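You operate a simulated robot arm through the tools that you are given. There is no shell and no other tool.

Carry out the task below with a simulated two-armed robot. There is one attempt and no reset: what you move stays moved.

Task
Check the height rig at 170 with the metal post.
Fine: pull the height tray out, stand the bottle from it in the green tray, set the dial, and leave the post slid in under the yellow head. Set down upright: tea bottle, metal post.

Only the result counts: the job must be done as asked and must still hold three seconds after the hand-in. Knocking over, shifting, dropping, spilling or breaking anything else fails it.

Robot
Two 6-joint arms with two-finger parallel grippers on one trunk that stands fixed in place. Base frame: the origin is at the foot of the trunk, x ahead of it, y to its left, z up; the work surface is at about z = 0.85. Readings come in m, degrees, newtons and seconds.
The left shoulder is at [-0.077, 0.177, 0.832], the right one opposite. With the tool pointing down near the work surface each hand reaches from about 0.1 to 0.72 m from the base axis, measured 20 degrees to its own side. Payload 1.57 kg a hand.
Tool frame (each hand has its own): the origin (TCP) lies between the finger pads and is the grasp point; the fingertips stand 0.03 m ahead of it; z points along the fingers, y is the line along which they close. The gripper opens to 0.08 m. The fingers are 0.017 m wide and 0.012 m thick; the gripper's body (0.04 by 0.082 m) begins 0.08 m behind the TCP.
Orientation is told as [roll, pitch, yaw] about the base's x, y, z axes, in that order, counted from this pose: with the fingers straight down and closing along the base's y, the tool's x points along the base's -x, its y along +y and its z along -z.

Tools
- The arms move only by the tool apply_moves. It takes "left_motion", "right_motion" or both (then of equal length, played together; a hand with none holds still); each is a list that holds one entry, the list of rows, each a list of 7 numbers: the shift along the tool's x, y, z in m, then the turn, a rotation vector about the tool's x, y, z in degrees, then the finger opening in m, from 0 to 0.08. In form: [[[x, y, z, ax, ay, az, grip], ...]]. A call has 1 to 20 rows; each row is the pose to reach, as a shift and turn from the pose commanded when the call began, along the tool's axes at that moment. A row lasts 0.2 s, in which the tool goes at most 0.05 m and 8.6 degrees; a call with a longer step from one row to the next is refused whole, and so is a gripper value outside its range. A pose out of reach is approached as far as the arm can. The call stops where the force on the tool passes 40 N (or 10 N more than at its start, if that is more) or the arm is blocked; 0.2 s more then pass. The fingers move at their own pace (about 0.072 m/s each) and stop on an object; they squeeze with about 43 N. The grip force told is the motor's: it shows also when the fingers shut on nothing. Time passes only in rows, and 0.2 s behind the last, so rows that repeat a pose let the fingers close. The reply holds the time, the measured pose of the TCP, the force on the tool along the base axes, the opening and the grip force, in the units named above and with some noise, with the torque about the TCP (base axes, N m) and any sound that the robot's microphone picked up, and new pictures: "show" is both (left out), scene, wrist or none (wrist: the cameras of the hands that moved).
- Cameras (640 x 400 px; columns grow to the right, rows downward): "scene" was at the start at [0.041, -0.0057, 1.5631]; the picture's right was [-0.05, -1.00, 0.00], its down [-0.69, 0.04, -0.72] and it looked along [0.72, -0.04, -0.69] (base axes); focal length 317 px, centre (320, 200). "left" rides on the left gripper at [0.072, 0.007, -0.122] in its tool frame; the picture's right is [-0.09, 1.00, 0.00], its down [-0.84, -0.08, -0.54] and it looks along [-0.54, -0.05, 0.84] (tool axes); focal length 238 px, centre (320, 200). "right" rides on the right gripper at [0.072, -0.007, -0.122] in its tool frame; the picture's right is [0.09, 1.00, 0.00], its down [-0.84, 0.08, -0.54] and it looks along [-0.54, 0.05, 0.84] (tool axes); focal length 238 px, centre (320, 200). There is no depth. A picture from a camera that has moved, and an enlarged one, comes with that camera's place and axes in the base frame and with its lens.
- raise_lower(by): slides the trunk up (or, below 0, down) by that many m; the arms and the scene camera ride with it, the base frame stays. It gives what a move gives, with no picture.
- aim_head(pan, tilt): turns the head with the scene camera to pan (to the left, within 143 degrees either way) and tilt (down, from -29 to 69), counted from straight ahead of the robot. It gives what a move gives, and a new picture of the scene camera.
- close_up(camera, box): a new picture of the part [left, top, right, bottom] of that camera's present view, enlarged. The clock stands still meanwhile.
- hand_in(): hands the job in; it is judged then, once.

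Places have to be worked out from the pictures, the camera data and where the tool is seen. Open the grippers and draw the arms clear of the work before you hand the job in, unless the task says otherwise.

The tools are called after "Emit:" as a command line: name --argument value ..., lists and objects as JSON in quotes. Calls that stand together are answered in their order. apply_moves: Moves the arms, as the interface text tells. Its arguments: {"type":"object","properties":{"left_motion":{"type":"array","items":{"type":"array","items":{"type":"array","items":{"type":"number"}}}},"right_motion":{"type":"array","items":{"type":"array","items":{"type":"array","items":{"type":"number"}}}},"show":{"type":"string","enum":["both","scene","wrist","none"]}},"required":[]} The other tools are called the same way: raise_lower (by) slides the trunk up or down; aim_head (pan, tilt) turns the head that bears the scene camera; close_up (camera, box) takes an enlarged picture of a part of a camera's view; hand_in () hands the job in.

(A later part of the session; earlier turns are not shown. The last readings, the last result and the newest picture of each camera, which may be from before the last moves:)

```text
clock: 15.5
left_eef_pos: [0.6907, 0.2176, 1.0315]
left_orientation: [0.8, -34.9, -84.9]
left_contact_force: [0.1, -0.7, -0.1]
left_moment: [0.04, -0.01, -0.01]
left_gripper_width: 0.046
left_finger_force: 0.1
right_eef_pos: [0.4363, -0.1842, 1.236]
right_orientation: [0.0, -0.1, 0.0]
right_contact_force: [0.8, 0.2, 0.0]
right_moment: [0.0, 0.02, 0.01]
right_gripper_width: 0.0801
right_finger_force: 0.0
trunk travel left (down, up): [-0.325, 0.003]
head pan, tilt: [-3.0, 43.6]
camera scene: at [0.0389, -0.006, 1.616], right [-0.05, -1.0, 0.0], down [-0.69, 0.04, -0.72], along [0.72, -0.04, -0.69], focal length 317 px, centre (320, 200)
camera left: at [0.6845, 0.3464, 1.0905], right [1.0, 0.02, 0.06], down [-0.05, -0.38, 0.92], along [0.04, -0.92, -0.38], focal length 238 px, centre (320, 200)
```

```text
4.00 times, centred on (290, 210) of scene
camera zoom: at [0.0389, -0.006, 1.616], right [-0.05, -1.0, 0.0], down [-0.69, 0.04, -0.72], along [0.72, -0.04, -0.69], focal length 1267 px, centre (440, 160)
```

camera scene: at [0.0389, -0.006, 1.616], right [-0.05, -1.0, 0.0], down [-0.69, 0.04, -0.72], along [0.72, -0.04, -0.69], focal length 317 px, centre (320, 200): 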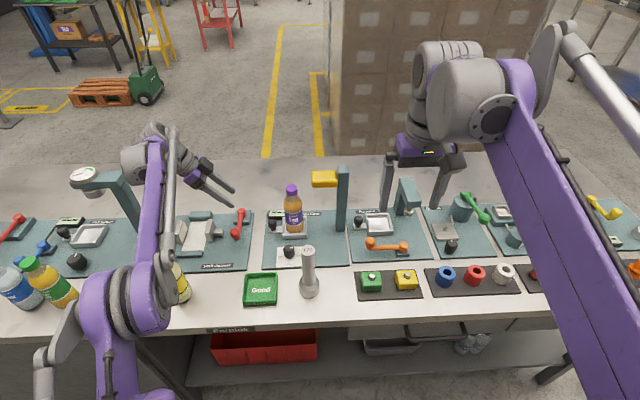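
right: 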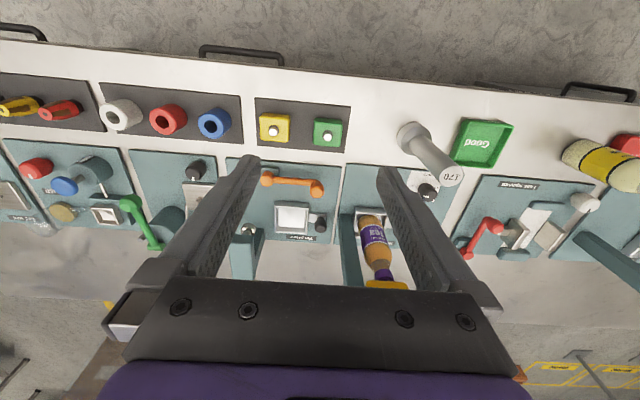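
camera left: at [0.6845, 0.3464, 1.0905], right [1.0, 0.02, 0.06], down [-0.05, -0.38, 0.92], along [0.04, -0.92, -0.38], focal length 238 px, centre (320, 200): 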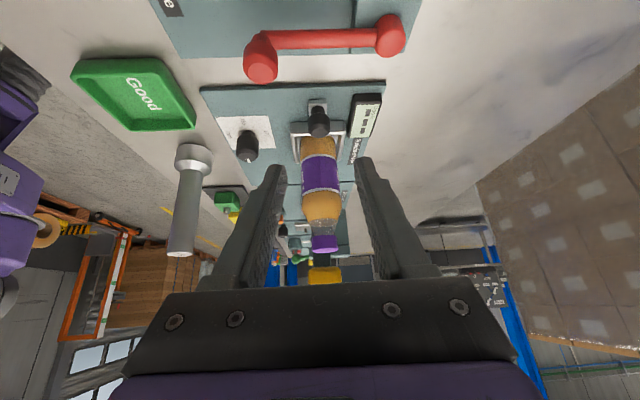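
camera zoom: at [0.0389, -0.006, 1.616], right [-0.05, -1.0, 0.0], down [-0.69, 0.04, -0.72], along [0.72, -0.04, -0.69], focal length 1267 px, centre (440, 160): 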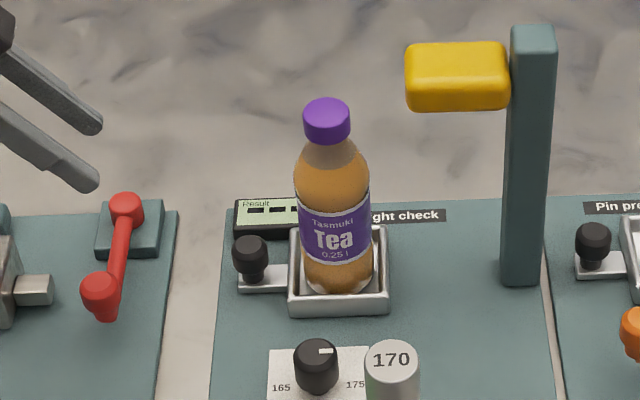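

The bottle stands free near (0.703, 0.042), with its cap top at about z 1.035. I swing the left hand back to face forward, keeping the 35° tilt, at a safe spot in front of the bottle with the gripper fully open.

Emit:
apply_moves --left_motion '[[[-0.0127, -0.0109, -0.001, -4.44, 0, -6.33, 0.05], [-0.0253, -0.0218, -0.0019, -8.87, 0, -12.65, 0.06], [-0.038, -0.0327, -0.0029, -13.31, 0, -18.98, 0.07], [-0.0507, -0.0436, -0.0039, -17.75, 0, -25.31, 0.08], [-0.0633, -0.0545, -0.0048, -22.18, 0, -31.64, 0.08], [-0.076, -0.0654, -0.0058, -26.62, 0, -37.96, 0.08], [-0.0886, -0.0763, -0.0067, -31.05, 0, -44.29, 0.08], [-0.1013, -0.0872, -0.0077, -35.49, 0, -50.62, 0.08], [-0.114, -0.0981, -0.0087, -39.93, 0, -56.95, 0.08], [-0.1266, -0.109, -0.0096, -44.36, 0, -63.27, 0.08], [-0.1393, -0.1199, -0.0106, -48.8, 0, -69.6, 0.08], [-0.1393, -0.1199, -0.0106, -48.8, 0, -69.6, 0.08]]]' --show "both"

Emit:
close_up --camera "left" --box '[160, 60, 440, 260]'

```text
clock: 18.1
left_eef_pos: [0.5791, 0.0939, 1.1188]
left_orientation: [0.4, -35.7, 0.4]
left_contact_force: [0.0, -0.7, 0.4]
left_moment: [-0.03, 0.02, 0.0]
left_gripper_width: 0.08
left_finger_force: 0.1
right_eef_pos: [0.4357, -0.183, 1.2366]
right_orientation: [-0.1, 0.0, 0.0]
right_contact_force: [0.0, 0.2, -0.6]
right_moment: [-0.02, 0.0, -0.03]
right_gripper_width: 0.08
right_finger_force: 0.2
trunk travel left (down, up): [-0.325, 0.003]
head pan, tilt: [-3.0, 43.6]
camera scene: at [0.0389, -0.0053, 1.616], right [-0.05, -1.0, 0.0], down [-0.69, 0.04, -0.72], along [0.72, -0.04, -0.69], focal length 317 px, centre (320, 200)
camera left: at [0.4502, 0.0989, 1.1746], right [0.06, 1.0, 0.06], down [0.36, -0.08, 0.93], along [0.93, -0.04, -0.37], focal length 238 px, centre (320, 200)
```

scene: 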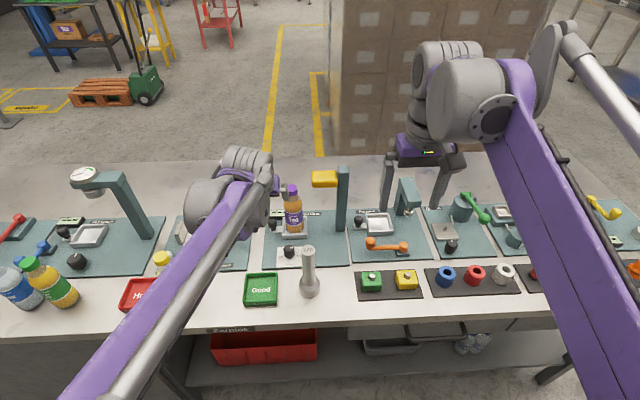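
left: 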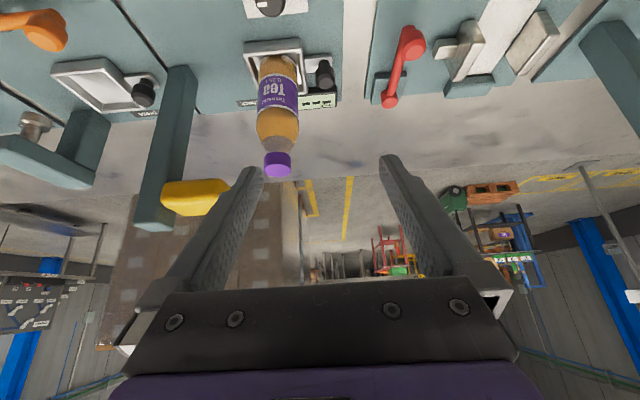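

```text
2.00 times, centred on (300, 160) of left
camera zoom: at [0.4502, 0.0989, 1.1746], right [0.06, 1.0, 0.06], down [0.36, -0.08, 0.93], along [0.93, -0.04, -0.37], focal length 477 px, centre (360, 280)
```

zoom: 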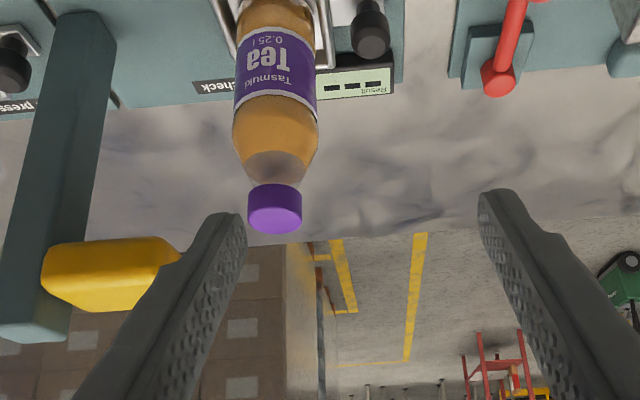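

The bottle axis works out to y≈0.041, x≈0.703. I move to a pre-grasp in line with it, about 11 cm short.

Emit:
apply_moves --left_motion '[[[0.003, -0.02, 0.02, 0, 0, 0, 0.08], [0.006, -0.035, 0.05, 0, 0, 0, 0.08], [0.01, -0.0534, 0.085, 0, 0, 0, 0.08], [0.0135, -0.0534, 0.1159, 0, 0, 0, 0.08], [0.0135, -0.0534, 0.1159, 0, 0, 0, 0.08]]]' --show "both"

Emit:
close_up --camera "left" --box '[200, 60, 440, 260]'

Emit:
close_up --camera "scene" --box '[230, 160, 350, 260]'

```text
clock: 19.3
left_eef_pos: [0.6356, 0.0421, 1.0184]
left_orientation: [0.4, -35.7, 0.2]
left_contact_force: [-0.6, -0.5, -0.3]
left_moment: [-0.03, -0.02, 0.01]
left_gripper_width: 0.0802
left_finger_force: 0.1
right_eef_pos: [0.4347, -0.1854, 1.2362]
right_orientation: [0.0, 0.0, 0.0]
right_contact_force: [0.1, 0.6, 0.3]
right_moment: [0.01, -0.03, -0.02]
right_gripper_width: 0.08
right_finger_force: 0.0
trunk travel left (down, up): [-0.325, 0.003]
head pan, tilt: [-3.0, 43.6]
camera scene: at [0.038, -0.0059, 1.616], right [-0.05, -1.0, 0.0], down [-0.69, 0.04, -0.72], along [0.72, -0.04, -0.69], focal length 317 px, centre (320, 200)
camera left: at [0.5071, 0.0483, 1.0749], right [0.07, 1.0, 0.06], down [0.36, -0.08, 0.93], along [0.93, -0.04, -0.37], focal length 238 px, centre (320, 200)
```

scene: 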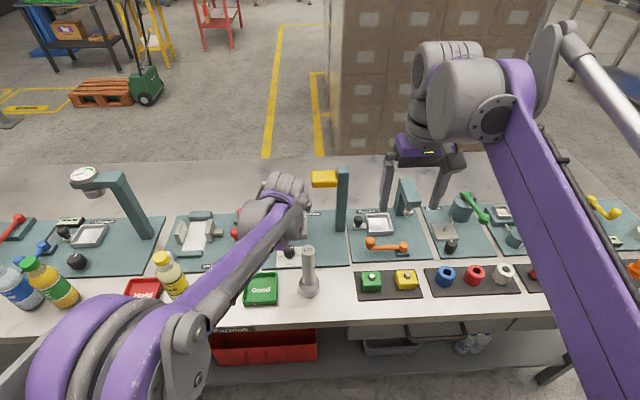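
left: 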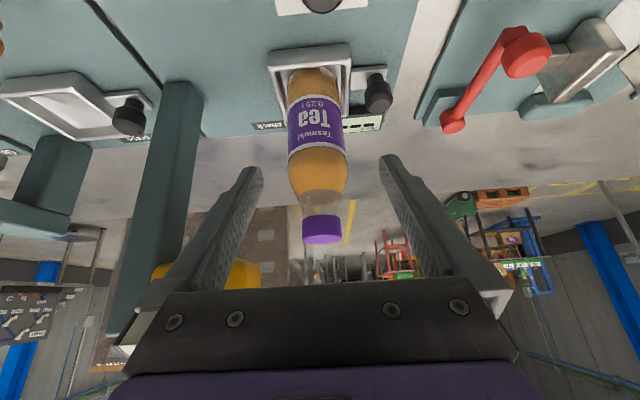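

```text
2.00 times, centred on (320, 160) of left
camera zoom: at [0.5071, 0.0483, 1.0749], right [0.07, 1.0, 0.06], down [0.36, -0.08, 0.93], along [0.93, -0.04, -0.37], focal length 477 px, centre (320, 280)
```

zoom: 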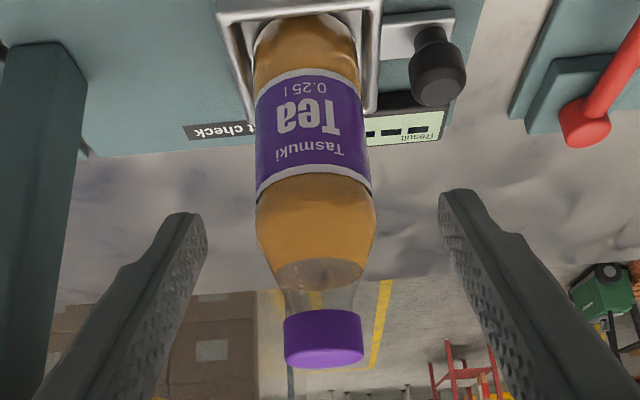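

```text
4.00 times, centred on (290, 210) of scene
camera zoom: at [0.038, -0.0059, 1.616], right [-0.05, -1.0, 0.0], down [-0.69, 0.04, -0.72], along [0.72, -0.04, -0.69], focal length 1267 px, centre (440, 160)
```

zoom: 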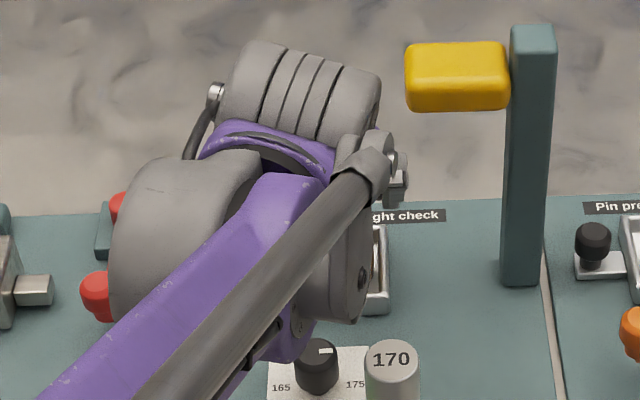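

The bottle sits centred between the fingers. Its cap will pass on the free side of the palm, so I advance along the tool axis.

Emit:
apply_moves --left_motion '[[[0, -0.0005, 0.03, 0, 0, 0, 0.08], [0, -0.001, 0.06, 0, 0, 0, 0.08], [0, -0.001, 0.09, 0, 0, 0, 0.08], [0, -0.001, 0.11, 0, 0, 0, 0.08], [0, -0.001, 0.11, 0, 0, 0, 0.08]]]' --show "wrist"

```text
clock: 20.5
left_eef_pos: [0.7002, 0.0441, 0.9292]
left_orientation: [0.4, -35.7, 0.2]
left_contact_force: [-0.2, -0.5, -0.6]
left_moment: [0.0, -0.07, -0.03]
left_gripper_width: 0.0799
left_finger_force: 0.1
right_eef_pos: [0.4348, -0.1836, 1.2347]
right_orientation: [0.0, -0.1, -0.1]
right_contact_force: [0.5, -1.1, -0.4]
right_moment: [0.04, -0.02, 0.01]
right_gripper_width: 0.0798
right_finger_force: 0.0
trunk travel left (down, up): [-0.325, 0.003]
head pan, tilt: [-3.0, 43.6]
camera left: at [0.5716, 0.0489, 0.9852], right [0.07, 1.0, 0.06], down [0.36, -0.08, 0.93], along [0.93, -0.04, -0.37], focal length 238 px, centre (320, 200)
```

left: 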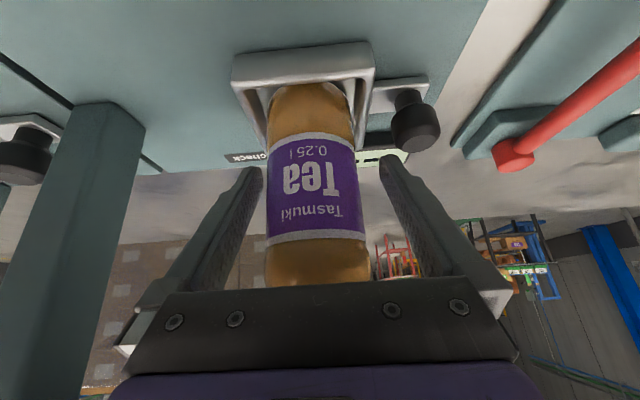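

The fingers straddle the bottle without contact. I centre by 2 mm and close.

Emit:
apply_moves --left_motion '[[[0, -0.002, 0, 0, 0, 0, 0.07], [0, -0.002, 0, 0, 0, 0, 0.055], [0, -0.002, 0, 0, 0, 0, 0.04], [0, -0.002, 0, 0, 0, 0, 0.04], [0, -0.002, 0, 0, 0, 0, 0.04]]]' --show "wrist"

```text
clock: 21.7
left_eef_pos: [0.7006, 0.0419, 0.9269]
left_orientation: [0.3, -35.7, 0.3]
left_contact_force: [-0.2, -0.1, -0.6]
left_moment: [-0.01, -0.07, -0.02]
left_gripper_width: 0.0551
left_finger_force: 42.7
right_eef_pos: [0.4354, -0.1837, 1.2356]
right_orientation: [0.0, -0.1, -0.1]
right_contact_force: [-0.5, -0.5, -0.1]
right_moment: [0.02, -0.04, 0.04]
right_gripper_width: 0.0799
right_finger_force: 0.1
trunk travel left (down, up): [-0.325, 0.003]
head pan, tilt: [-3.0, 43.6]
camera left: at [0.5713, 0.0466, 0.9846], right [0.07, 1.0, 0.06], down [0.36, -0.08, 0.93], along [0.93, -0.04, -0.37], focal length 238 px, centre (320, 200)
```

left: 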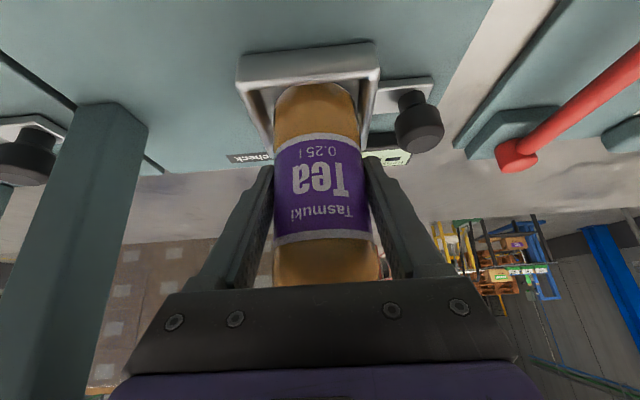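

The bottle is held at width 0.055. I lift it straight up 9 cm.

Emit:
apply_moves --left_motion '[[[-0.0058, -0.002, -0.0081, 0, 0, 0, 0.04], [-0.0117, -0.002, -0.0162, 0, 0, 0, 0.04], [-0.0204, -0.002, -0.0284, 0, 0, 0, 0.04], [-0.0321, -0.002, -0.0447, 0, 0, 0, 0.04], [-0.0437, -0.002, -0.0609, 0, 0, 0, 0.04], [-0.0525, -0.002, -0.0731, 0, 0, 0, 0.04], [-0.0525, -0.002, -0.0731, 0, 0, 0, 0.04]]]' --show "both"

```text
clock: 23.3
left_eef_pos: [0.7, 0.0399, 1.0175]
left_orientation: [0.5, -35.7, 0.3]
left_contact_force: [-0.4, -0.6, -3.0]
left_moment: [-0.01, 0.02, -0.02]
left_gripper_width: 0.055
left_finger_force: 43.1
right_eef_pos: [0.4353, -0.1842, 1.2356]
right_orientation: [0.0, 0.0, -0.1]
right_contact_force: [0.2, -0.4, 1.1]
right_moment: [0.02, -0.01, 0.01]
right_gripper_width: 0.0802
right_finger_force: 0.1
trunk travel left (down, up): [-0.325, 0.003]
head pan, tilt: [-3.0, 43.6]
camera scene: at [0.0391, -0.0057, 1.616], right [-0.05, -1.0, 0.0], down [-0.69, 0.04, -0.72], along [0.72, -0.04, -0.69], focal length 317 px, centre (320, 200)
camera left: at [0.5705, 0.0439, 1.0742], right [0.07, 1.0, 0.06], down [0.36, -0.08, 0.93], along [0.93, -0.04, -0.37], focal length 238 px, centre (320, 200)
```

scene: 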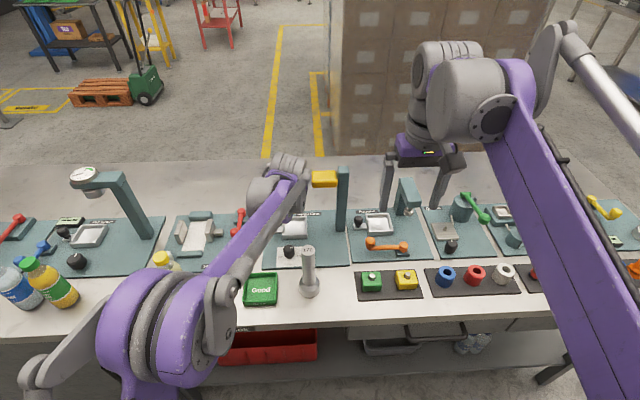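
left: 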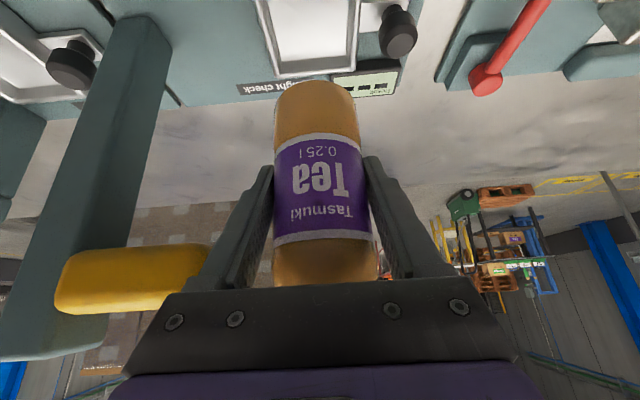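

The bottle hangs upright and clear of the rig. I carry it over the green tray centred near (0.496, 0.130).

Emit:
apply_moves --left_motion '[[[0.012, 0.012, -0.0086, 0, 0, 0, 0.04], [0.03, 0.025, -0.0216, 0, 0, 0, 0.04], [0.052, 0.036, -0.0374, 0, 0, 0, 0.04], [0.076, 0.047, -0.0546, 0, 0, 0, 0.04], [0.1, 0.058, -0.0719, 0, 0, 0, 0.04], [0.124, 0.069, -0.0891, 0, 0, 0, 0.04], [0.146, 0.08, -0.1049, 0, 0, 0, 0.04], [0.162, 0.088, -0.1164, 0, 0, 0, 0.04], [0.1681, 0.091, -0.1208, 0, 0, 0, 0.04], [0.1681, 0.091, -0.1208, 0, 0, 0, 0.04]]]' --show "both"

Emit:
close_up --camera "left" --box '[200, 0, 440, 200]'

Emit:
close_up --camera "scene" --box '[200, 190, 340, 320]'

```text
clock: 25.5
left_eef_pos: [0.491, 0.1284, 1.0172]
left_orientation: [0.4, -35.7, 0.4]
left_contact_force: [-0.1, -0.2, -2.5]
left_moment: [-0.01, 0.0, -0.02]
left_gripper_width: 0.0547
left_finger_force: 43.3
right_eef_pos: [0.4344, -0.1835, 1.2359]
right_orientation: [0.0, 0.0, 0.0]
right_contact_force: [-0.1, 0.2, 0.1]
right_moment: [0.03, 0.0, 0.02]
right_gripper_width: 0.0802
right_finger_force: 0.0
trunk travel left (down, up): [-0.325, 0.003]
head pan, tilt: [-3.0, 43.6]
camera scene: at [0.039, -0.0057, 1.616], right [-0.05, -1.0, 0.0], down [-0.69, 0.04, -0.72], along [0.72, -0.04, -0.69], focal length 317 px, centre (320, 200)
camera left: at [0.3625, 0.1334, 1.0737], right [0.07, 1.0, 0.06], down [0.36, -0.08, 0.93], along [0.93, -0.04, -0.37], focal length 238 px, centre (320, 200)
```

scene: 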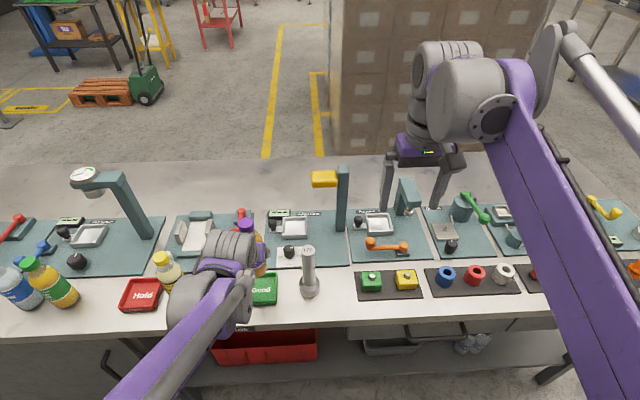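
left: 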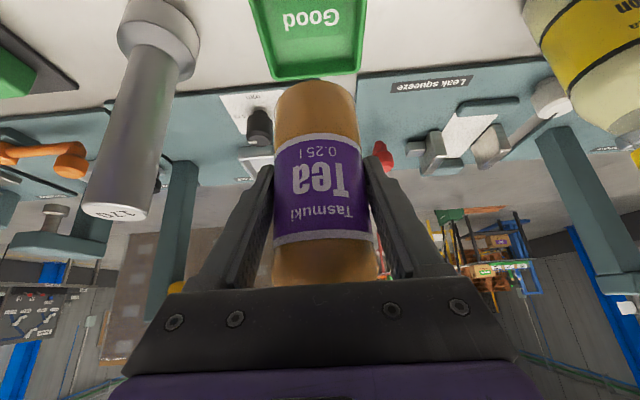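

```text
2.00 times, centred on (320, 100) of left
camera zoom: at [0.3625, 0.1334, 1.0737], right [0.07, 1.0, 0.06], down [0.36, -0.08, 0.93], along [0.93, -0.04, -0.37], focal length 477 px, centre (320, 400)
```

zoom: 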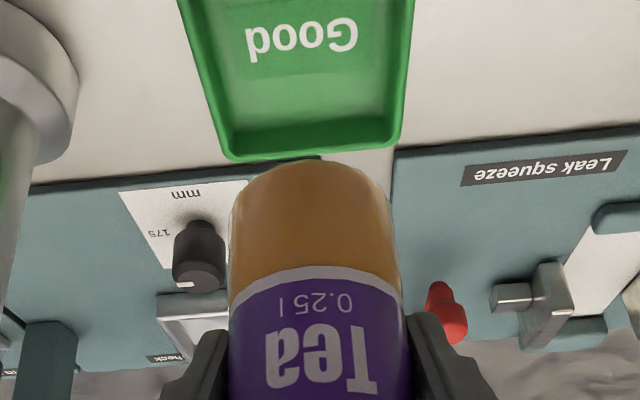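

```text
3.08 times, centred on (270, 255) of scene
camera zoom: at [0.039, -0.0057, 1.616], right [-0.05, -1.0, 0.0], down [-0.69, 0.04, -0.72], along [0.72, -0.04, -0.69], focal length 974 px, centre (474, 31)
```

zoom: 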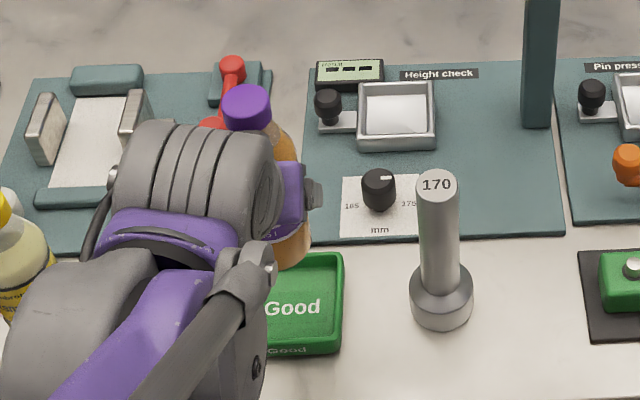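

The bottle axis is at about (0.497, 0.129), over the centre of the green tray (0.496, 0.130). I lower it, stopping just short of contact.

Emit:
apply_moves --left_motion '[[[0.0117, 0.001, 0.0162, 0, 0, 0, 0.04], [0.0233, 0.001, 0.0325, 0, 0, 0, 0.04], [0.035, 0.001, 0.0487, 0, 0, 0, 0.04], [0.0437, 0.001, 0.0609, 0, 0, 0, 0.04], [0.0478, 0.001, 0.0666, 0, 0, 0, 0.04], [0.0478, 0.001, 0.0666, 0, 0, 0, 0.04]]]' --show "both"

Emit:
close_up --camera "left" --box '[200, 0, 440, 200]'

```text
clock: 26.9
left_eef_pos: [0.4928, 0.1291, 0.9354]
left_orientation: [0.3, -35.7, 0.3]
left_contact_force: [-0.6, -0.4, -2.6]
left_moment: [-0.01, 0.02, 0.0]
left_gripper_width: 0.0552
left_finger_force: 43.2
right_eef_pos: [0.4344, -0.1842, 1.2354]
right_orientation: [0.0, 0.1, 0.0]
right_contact_force: [-0.5, 1.0, 0.7]
right_moment: [-0.02, 0.02, 0.0]
right_gripper_width: 0.0802
right_finger_force: 0.0
trunk travel left (down, up): [-0.325, 0.003]
head pan, tilt: [-3.0, 43.6]
camera scene: at [0.0389, -0.0057, 1.616], right [-0.05, -1.0, 0.0], down [-0.69, 0.04, -0.72], along [0.72, -0.04, -0.69], focal length 317 px, centre (320, 200)
camera left: at [0.3642, 0.1345, 0.9918], right [0.07, 1.0, 0.06], down [0.36, -0.08, 0.93], along [0.93, -0.04, -0.37], focal length 238 px, centre (320, 200)
```

scene: 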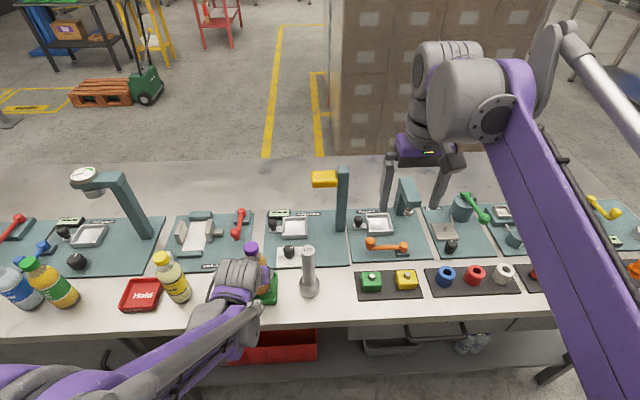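
left: 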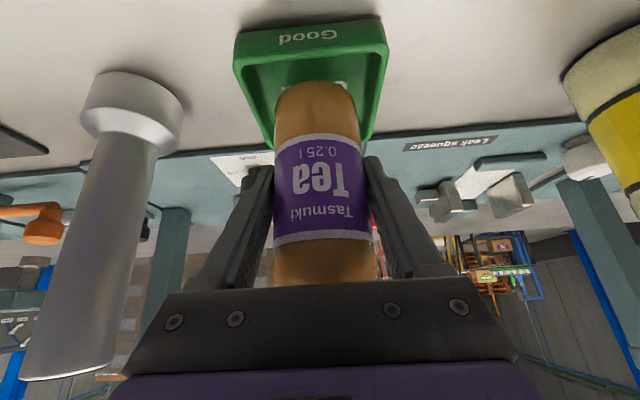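

```text
2.00 times, centred on (320, 100) of left
camera zoom: at [0.3642, 0.1345, 0.9918], right [0.07, 1.0, 0.06], down [0.36, -0.08, 0.93], along [0.93, -0.04, -0.37], focal length 477 px, centre (320, 400)
```

zoom: 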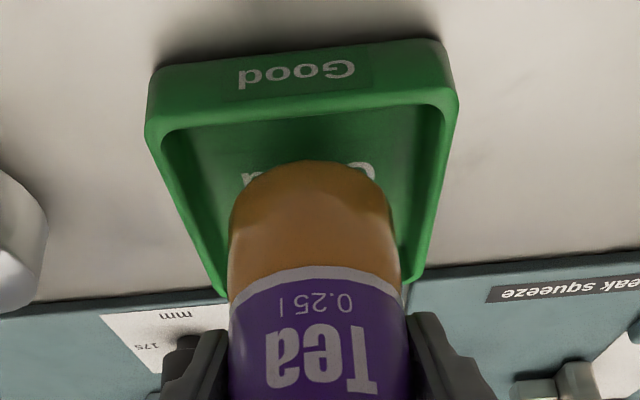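

The bottle is centred inside the green tray just above its floor. I lower it further in 2 mm steps.

Emit:
apply_moves --left_motion '[[[0.0012, 0, 0.0016, 0, 0, 0, 0.04], [0.0023, 0, 0.0032, 0, 0, 0, 0.04], [0.0035, 0, 0.0049, 0, 0, 0, 0.04], [0.0047, 0, 0.0065, 0, 0, 0, 0.04], [0.0052, 0, 0.0073, 0, 0, 0, 0.04]]]' --show "none"

```text
clock: 28.1
left_eef_pos: [0.4921, 0.1301, 0.9256]
left_orientation: [0.4, -35.7, 0.3]
left_contact_force: [0.0, 0.0, -2.9]
left_moment: [-0.01, -0.02, 0.02]
left_gripper_width: 0.055
left_finger_force: 42.9
right_eef_pos: [0.4347, -0.184, 1.2353]
right_orientation: [0.0, 0.0, 0.0]
right_contact_force: [0.0, -0.2, 0.6]
right_moment: [-0.01, 0.01, -0.01]
right_gripper_width: 0.0803
right_finger_force: 0.0
trunk travel left (down, up): [-0.325, 0.003]
head pan, tilt: [-3.0, 43.6]
```

No contact yet (z force still about -2.9 N), so I continue down in 1.5 mm steps.

Emit:
apply_moves --left_motion '[[[0.0009, 0, 0.0012, 0, 0, 0, 0.04], [0.0017, 0, 0.0024, 0, 0, 0, 0.04], [0.0026, 0, 0.0036, 0, 0, 0, 0.04]]]' --show "wrist"

```text
clock: 28.9
left_eef_pos: [0.4916, 0.1299, 0.9232]
left_orientation: [0.4, -35.7, 0.3]
left_contact_force: [0.1, -0.3, -3.0]
left_moment: [-0.01, -0.02, 0.02]
left_gripper_width: 0.0547
left_finger_force: 43.0
right_eef_pos: [0.4346, -0.1843, 1.2362]
right_orientation: [0.0, 0.0, 0.0]
right_contact_force: [0.2, -0.1, 0.4]
right_moment: [0.01, -0.01, -0.01]
right_gripper_width: 0.08
right_finger_force: 0.1
trunk travel left (down, up): [-0.325, 0.003]
head pan, tilt: [-3.0, 43.6]
camera left: at [0.3628, 0.1346, 0.9791], right [0.07, 1.0, 0.06], down [0.36, -0.08, 0.93], along [0.93, -0.04, -0.37], focal length 238 px, centre (320, 200)
```

left: 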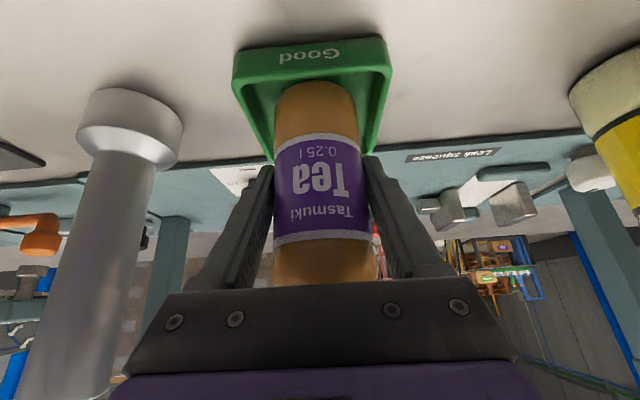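

Emit:
apply_moves --left_motion '[[[0.0006, 0, 0.0008, 0, 0, 0, 0.04], [0.0012, 0, 0.0016, 0, 0, 0, 0.04], [0.0017, 0, 0.0024, 0, 0, 0, 0.04]]]' --show "none"

Emit:
close_up --camera "left" --box '[220, 20, 420, 180]'

```text
clock: 29.7
left_eef_pos: [0.4926, 0.1298, 0.9188]
left_orientation: [0.5, -35.7, 0.3]
left_contact_force: [0.6, 0.0, -3.1]
left_moment: [0.0, 0.02, -0.01]
left_gripper_width: 0.055
left_finger_force: 42.9
right_eef_pos: [0.4356, -0.1848, 1.2364]
right_orientation: [0.0, 0.0, -0.1]
right_contact_force: [-0.2, -1.2, -0.8]
right_moment: [-0.01, -0.01, 0.05]
right_gripper_width: 0.0803
right_finger_force: 0.0
trunk travel left (down, up): [-0.325, 0.003]
head pan, tilt: [-3.0, 43.6]
```

```text
2.50 times, centred on (320, 100) of left
camera zoom: at [0.364, 0.1345, 0.9761], right [0.07, 1.0, 0.06], down [0.36, -0.08, 0.93], along [0.93, -0.04, -0.37], focal length 596 px, centre (320, 450)
```

zoom: 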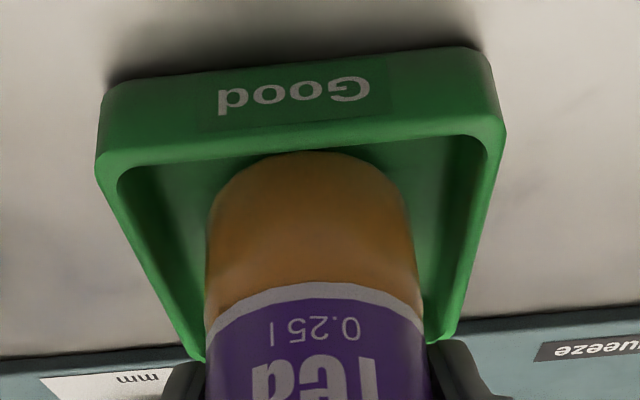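

Still hanging freely. I continue down in small steps until the load comes off.

Emit:
apply_moves --left_motion '[[[0.0006, 0, 0.0008, 0, 0, 0, 0.04], [0.0012, 0, 0.0016, 0, 0, 0, 0.04], [0.0017, 0, 0.0024, 0, 0, 0, 0.04]]]' --show "none"

```text
clock: 30.5
left_eef_pos: [0.4944, 0.1278, 0.9179]
left_orientation: [0.4, -35.8, 0.3]
left_contact_force: [-1.2, 1.3, 9.3]
left_moment: [-0.13, -0.15, 0.01]
left_gripper_width: 0.055
left_finger_force: 43.7
right_eef_pos: [0.434, -0.1834, 1.2363]
right_orientation: [0.0, -0.2, 0.0]
right_contact_force: [0.4, -0.8, 0.2]
right_moment: [-0.02, -0.03, -0.01]
right_gripper_width: 0.0801
right_finger_force: 0.1
trunk travel left (down, up): [-0.325, 0.003]
head pan, tilt: [-3.0, 43.6]
```

The bottle has touched the floor (+9 N). I ease up 1 mm, open, and back away along the tool axis.

Emit:
apply_moves --left_motion '[[[-0.0005, 0, -0.0007, 0, 0, 0, 0.04], [-0.0005, 0, -0.0007, 0, 0, 0, 0.06], [-0.0005, 0, -0.0007, 0, 0, 0, 0.08], [-0.0005, 0, -0.0007, 0, 0, 0, 0.08], [-0.0005, 0, -0.0107, 0, 0, 0, 0.08], [-0.0005, 0, -0.03, 0, 0, 0, 0.08], [-0.0005, 0, -0.06, 0, 0, 0, 0.08], [-0.0005, 0, -0.1, 0, 0, 0, 0.08], [-0.0005, 0, -0.14, 0, 0, 0, 0.08], [-0.0005, 0, -0.14, 0, 0, 0, 0.08]]]' --show "both"

Emit:
close_up --camera "left" --box '[200, 40, 440, 260]'

```text
clock: 32.7
left_eef_pos: [0.4123, 0.127, 1.0302]
left_orientation: [0.4, -35.7, 0.3]
left_contact_force: [1.1, -0.2, 0.1]
left_moment: [0.03, 0.03, 0.0]
left_gripper_width: 0.0798
left_finger_force: 0.0
right_eef_pos: [0.4363, -0.1838, 1.2353]
right_orientation: [0.0, -0.1, 0.0]
right_contact_force: [0.7, -0.5, -0.2]
right_moment: [0.0, 0.04, -0.01]
right_gripper_width: 0.0801
right_finger_force: 0.1
trunk travel left (down, up): [-0.325, 0.003]
head pan, tilt: [-3.0, 43.6]
camera scene: at [0.0397, -0.0058, 1.6161], right [-0.05, -1.0, 0.0], down [-0.69, 0.04, -0.72], along [0.72, -0.04, -0.69], focal length 317 px, centre (320, 200)
camera left: at [0.2827, 0.132, 1.0878], right [0.07, 1.0, 0.06], down [0.36, -0.08, 0.93], along [0.93, -0.04, -0.37], focal length 238 px, centre (320, 200)
```

scene: 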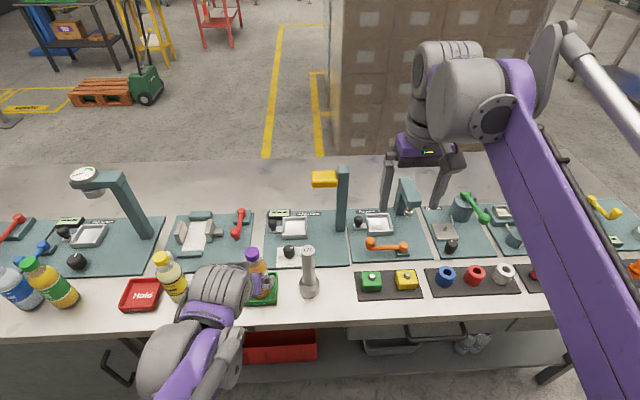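
left: 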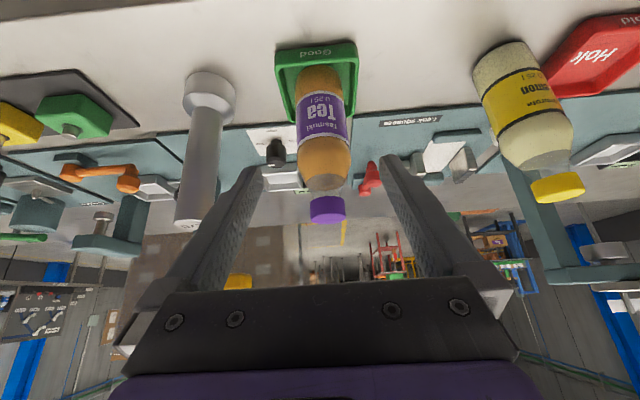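

```text
1.82 times, centred on (320, 150) of left
camera zoom: at [0.2827, 0.132, 1.0878], right [0.07, 1.0, 0.06], down [0.36, -0.08, 0.93], along [0.93, -0.04, -0.37], focal length 433 px, centre (320, 291)
```

zoom: 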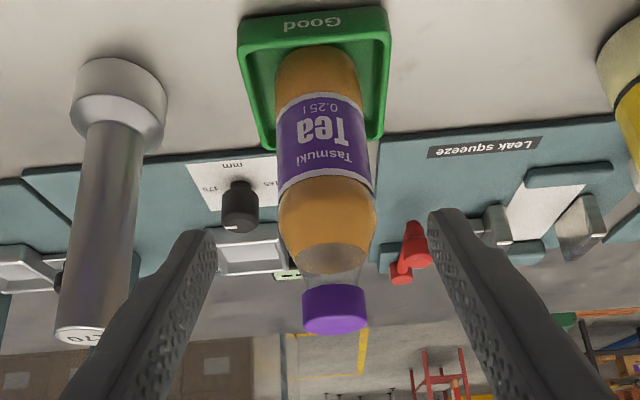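

The bottle stands upright in the green tray. I move the left hand sideways in front of the post to line up a grasp on its shaft.

Emit:
apply_moves --left_motion '[[[-0.012, -0.02, -0.012, 0, 0, 0, 0.08], [-0.0245, -0.055, -0.0096, 0, 0, 0, 0.08], [-0.0245, -0.095, -0.0096, 0, 0, 0, 0.08], [-0.0245, -0.128, -0.0096, 0, 0, 0, 0.08], [-0.0245, -0.128, -0.0096, 0, 0, 0, 0.08]]]' --show "both"

Emit:
close_up --camera "left" --box '[220, 30, 420, 250]'

Emit:
close_up --camera "scene" --box '[230, 190, 350, 320]'

```text
clock: 33.9
left_eef_pos: [0.4245, 0.0023, 1.0525]
left_orientation: [0.4, -35.7, 0.2]
left_contact_force: [0.6, 0.0, -0.1]
left_moment: [0.0, 0.06, 0.0]
left_gripper_width: 0.08
left_finger_force: 0.1
right_eef_pos: [0.4356, -0.1838, 1.2358]
right_orientation: [0.0, 0.0, 0.0]
right_contact_force: [-0.2, -0.1, 0.3]
right_moment: [0.03, -0.03, 0.02]
right_gripper_width: 0.08
right_finger_force: 0.1
trunk travel left (down, up): [-0.325, 0.003]
head pan, tilt: [-3.0, 43.6]
camera scene: at [0.0385, -0.0053, 1.616], right [-0.05, -1.0, 0.0], down [-0.69, 0.04, -0.72], along [0.72, -0.04, -0.69], focal length 317 px, centre (320, 200)
camera left: at [0.2957, 0.0076, 1.1091], right [0.07, 1.0, 0.06], down [0.36, -0.08, 0.93], along [0.93, -0.04, -0.37], focal length 238 px, centre (320, 200)
```

scene: 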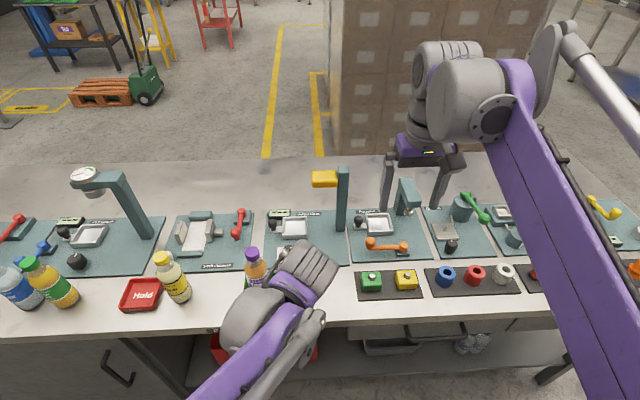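
left: 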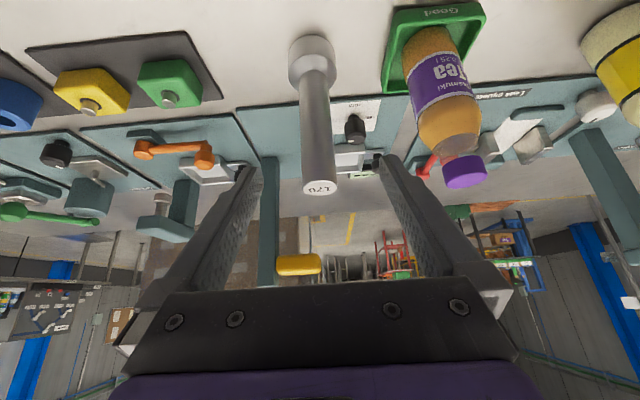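

```text
1.82 times, centred on (320, 140) of left
camera zoom: at [0.2957, 0.0076, 1.1091], right [0.07, 1.0, 0.06], down [0.36, -0.08, 0.93], along [0.93, -0.04, -0.37], focal length 433 px, centre (320, 309)
```

zoom: 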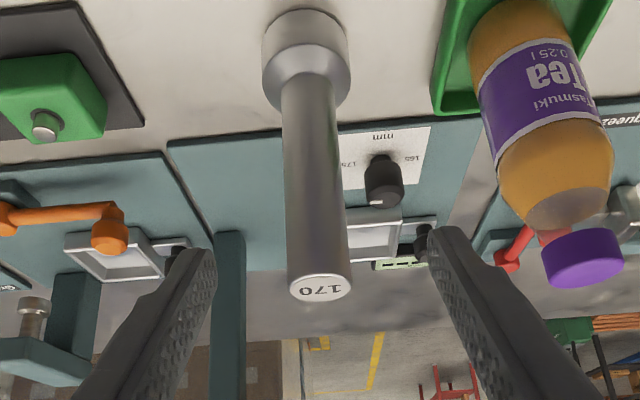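

```text
3.08 times, centred on (290, 255) of scene
camera zoom: at [0.0385, -0.0053, 1.616], right [-0.05, -1.0, 0.0], down [-0.69, 0.04, -0.72], along [0.72, -0.04, -0.69], focal length 974 px, centre (412, 31)
```

zoom: 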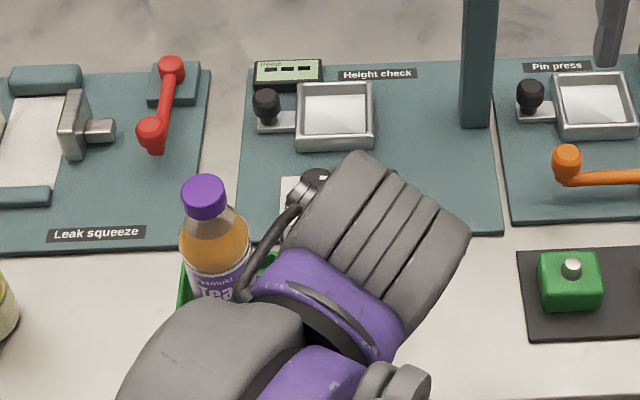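

The post axis is at about (0.494, 0.0), exactly in line. I advance onto the shaft and close.

Emit:
apply_moves --left_motion '[[[0, -0.001, 0.03, 0, 0, 0, 0.08], [0, -0.002, 0.065, 0, 0, 0, 0.08], [0, -0.002, 0.1, 0, 0, 0, 0.08], [0, -0.002, 0.12, 0, 0, 0, 0.08], [0, -0.002, 0.12, 0, 0, 0, 0.06], [0, -0.002, 0.12, 0, 0, 0, 0.04], [0, -0.002, 0.12, 0, 0, 0, 0.02], [0, -0.002, 0.12, 0, 0, 0, 0.01], [0, -0.002, 0.12, 0, 0, 0, 0.0]]]' --show "both"

```text
clock: 35.9
left_eef_pos: [0.4962, -0.0016, 0.9559]
left_orientation: [0.5, -35.7, 0.3]
left_contact_force: [-0.8, -0.4, 0.9]
left_moment: [-0.04, -0.04, -0.02]
left_gripper_width: 0.0324
left_finger_force: 40.7
right_eef_pos: [0.4358, -0.1844, 1.2348]
right_orientation: [0.0, 0.0, 0.0]
right_contact_force: [0.0, -0.3, 0.1]
right_moment: [0.03, 0.02, 0.0]
right_gripper_width: 0.0798
right_finger_force: 0.1
trunk travel left (down, up): [-0.325, 0.003]
head pan, tilt: [-3.0, 43.6]
camera scene: at [0.0389, -0.0057, 1.616], right [-0.05, -1.0, 0.0], down [-0.69, 0.04, -0.72], along [0.72, -0.04, -0.69], focal length 317 px, centre (320, 200)
camera left: at [0.3669, 0.0038, 1.0123], right [0.07, 1.0, 0.06], down [0.36, -0.08, 0.93], along [0.93, -0.04, -0.37], focal length 238 px, centre (320, 200)
```

scene: 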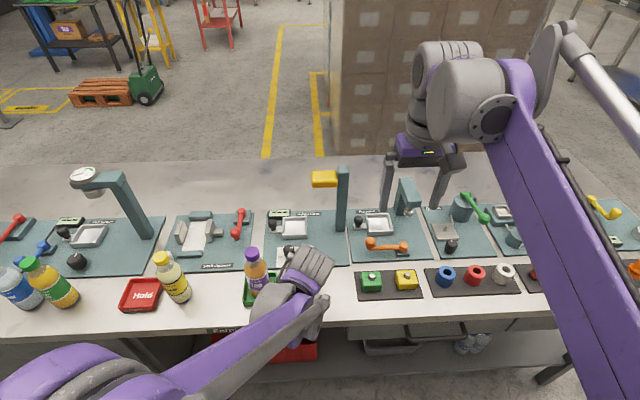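
left: 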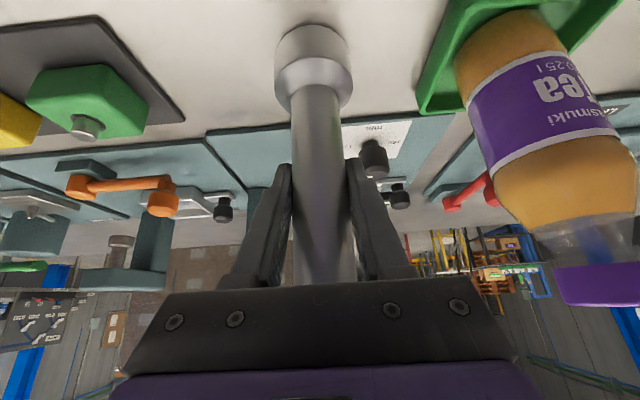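

The shaft is gripped (width 0.032). I lift slowly by 3 cm to feel the weight and check for swing.

Emit:
apply_moves --left_motion '[[[-0.0023, 0, -0.0032, 0, 0, 0, 0], [-0.0058, 0, -0.0081, 0, 0, 0, 0], [-0.0117, 0, -0.0162, 0, 0, 0, 0], [-0.0175, 0, -0.0244, 0, 0, 0, 0], [-0.0175, 0, -0.0244, 0, 0, 0, 0]]]' --show "wrist"

```text
clock: 37.1
left_eef_pos: [0.4979, -0.0027, 0.9855]
left_orientation: [0.4, -35.6, 0.3]
left_contact_force: [-0.5, -0.6, -5.0]
left_moment: [0.0, -0.05, 0.01]
left_gripper_width: 0.0321
left_finger_force: 40.4
right_eef_pos: [0.4358, -0.1843, 1.236]
right_orientation: [-0.1, 0.1, 0.0]
right_contact_force: [0.8, -0.1, 0.1]
right_moment: [0.0, 0.0, 0.01]
right_gripper_width: 0.0802
right_finger_force: 0.2
trunk travel left (down, up): [-0.325, 0.003]
head pan, tilt: [-3.0, 43.6]
camera left: at [0.3689, 0.0029, 1.042], right [0.07, 1.0, 0.06], down [0.36, -0.08, 0.93], along [0.93, -0.04, -0.37], focal length 238 px, centre (320, 200)
```

left: 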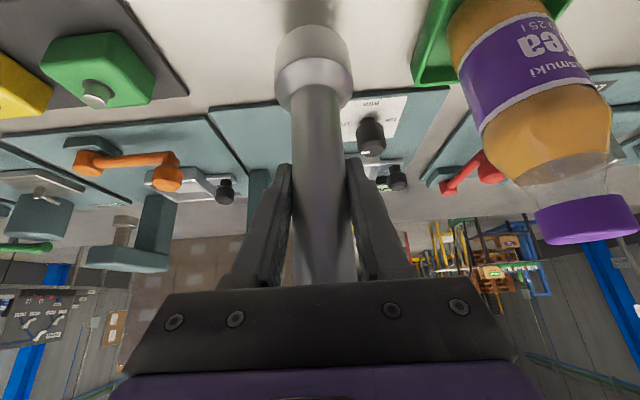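

The post weighs about 0.5 kg and hangs straight. I raise it another 6 cm and carry it over the pulled-out tray.

Emit:
apply_moves --left_motion '[[[-0.0117, 0, -0.0162, 0, 0, 0, 0], [-0.0233, 0, -0.0325, 0, 0, 0, 0], [-0.035, 0, -0.0487, 0, 0, 0, 0], [-0.05, 0.004, -0.038, 0, 0, 0, 0], [-0.07, 0.01, -0.0236, 0, 0, 0, 0], [-0.095, 0.016, -0.0057, 0, 0, 0, 0], [-0.12, 0.022, 0.0123, 0, 0, 0, 0], [-0.145, 0.028, 0.0302, 0, 0, 0, 0], [-0.168, 0.034, 0.0467, 0, 0, 0, 0], [-0.186, 0.039, 0.0596, 0, 0, 0, 0], [-0.197, 0.042, 0.0675, 0, 0, 0, 0], [-0.201, 0.043, 0.0704, 0, 0, 0, 0], [-0.201, 0.043, 0.0704, 0, 0, 0, 0]]]' --show "both"

Emit:
close_up --camera "left" --box '[200, 0, 440, 160]'

Emit:
close_up --camera "scene" --box '[250, 160, 350, 250]'

Emit:
close_up --camera "right" --box '[340, 80, 640, 300]'

```text
clock: 39.9
left_eef_pos: [0.7, 0.0433, 1.0444]
left_orientation: [0.3, -35.6, 0.3]
left_contact_force: [-0.1, 0.3, -3.7]
left_moment: [0.04, 0.02, 0.01]
left_gripper_width: 0.0322
left_finger_force: 41.1
right_eef_pos: [0.4353, -0.1839, 1.2363]
right_orientation: [-0.1, 0.0, 0.0]
right_contact_force: [-1.0, -1.1, -0.5]
right_moment: [-0.01, -0.02, -0.02]
right_gripper_width: 0.0801
right_finger_force: 0.0
trunk travel left (down, up): [-0.325, 0.003]
head pan, tilt: [-3.0, 43.6]
camera scene: at [0.0391, -0.0056, 1.616], right [-0.05, -1.0, 0.0], down [-0.69, 0.04, -0.72], along [0.72, -0.04, -0.69], focal length 317 px, centre (320, 200)
camera left: at [0.5711, 0.0483, 1.1014], right [0.07, 1.0, 0.06], down [0.36, -0.08, 0.93], along [0.93, -0.04, -0.37], focal length 238 px, centre (320, 200)
```

scene: 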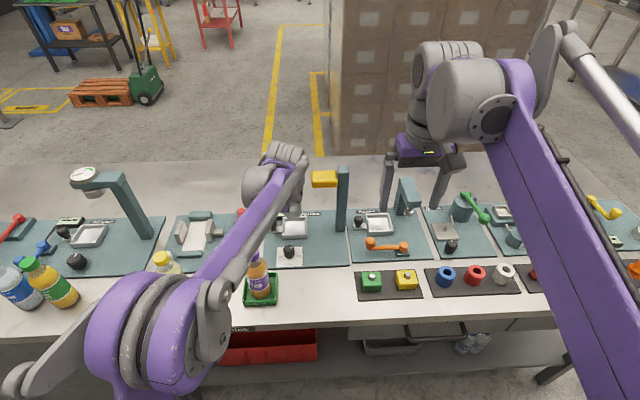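
left: 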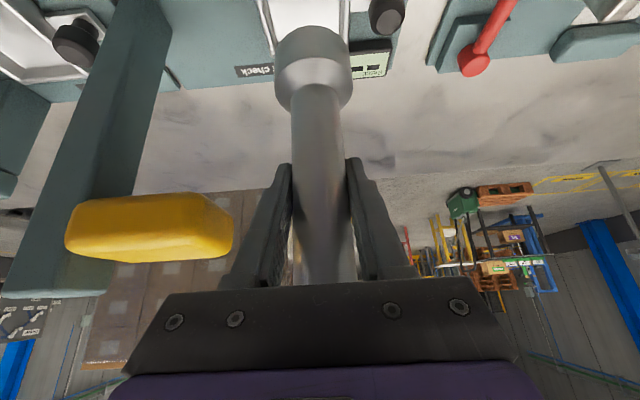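

```text
2.50 times, centred on (320, 80) of left
camera zoom: at [0.5711, 0.0483, 1.1014], right [0.07, 1.0, 0.06], down [0.36, -0.08, 0.93], along [0.93, -0.04, -0.37], focal length 596 px, centre (320, 500)
```

zoom: 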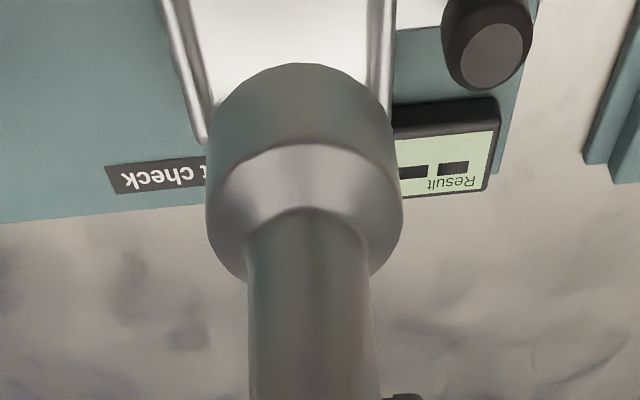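

```text
4.44 times, centred on (300, 205) of scene
camera zoom: at [0.0391, -0.0056, 1.616], right [-0.05, -1.0, 0.0], down [-0.69, 0.04, -0.72], along [0.72, -0.04, -0.69], focal length 1407 px, centre (409, 178)
```

zoom: 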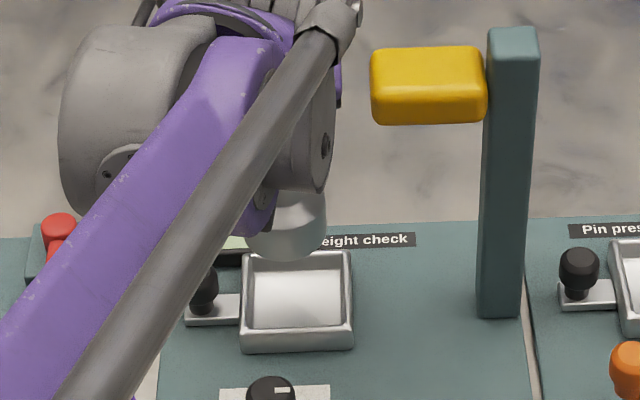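

```text
1.82 times, centred on (490, 190) of right
camera zoom: at [0.3634, -0.1892, 1.3573], right [-0.09, 1.0, 0.0], down [0.84, 0.08, 0.54], along [0.54, 0.05, -0.84], focal length 433 px, centre (11, 218)
```

zoom: 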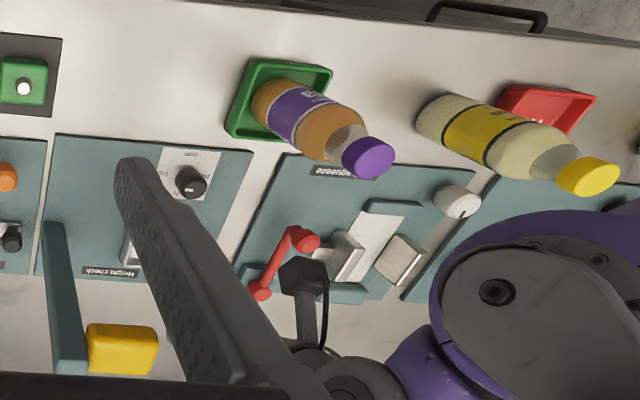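

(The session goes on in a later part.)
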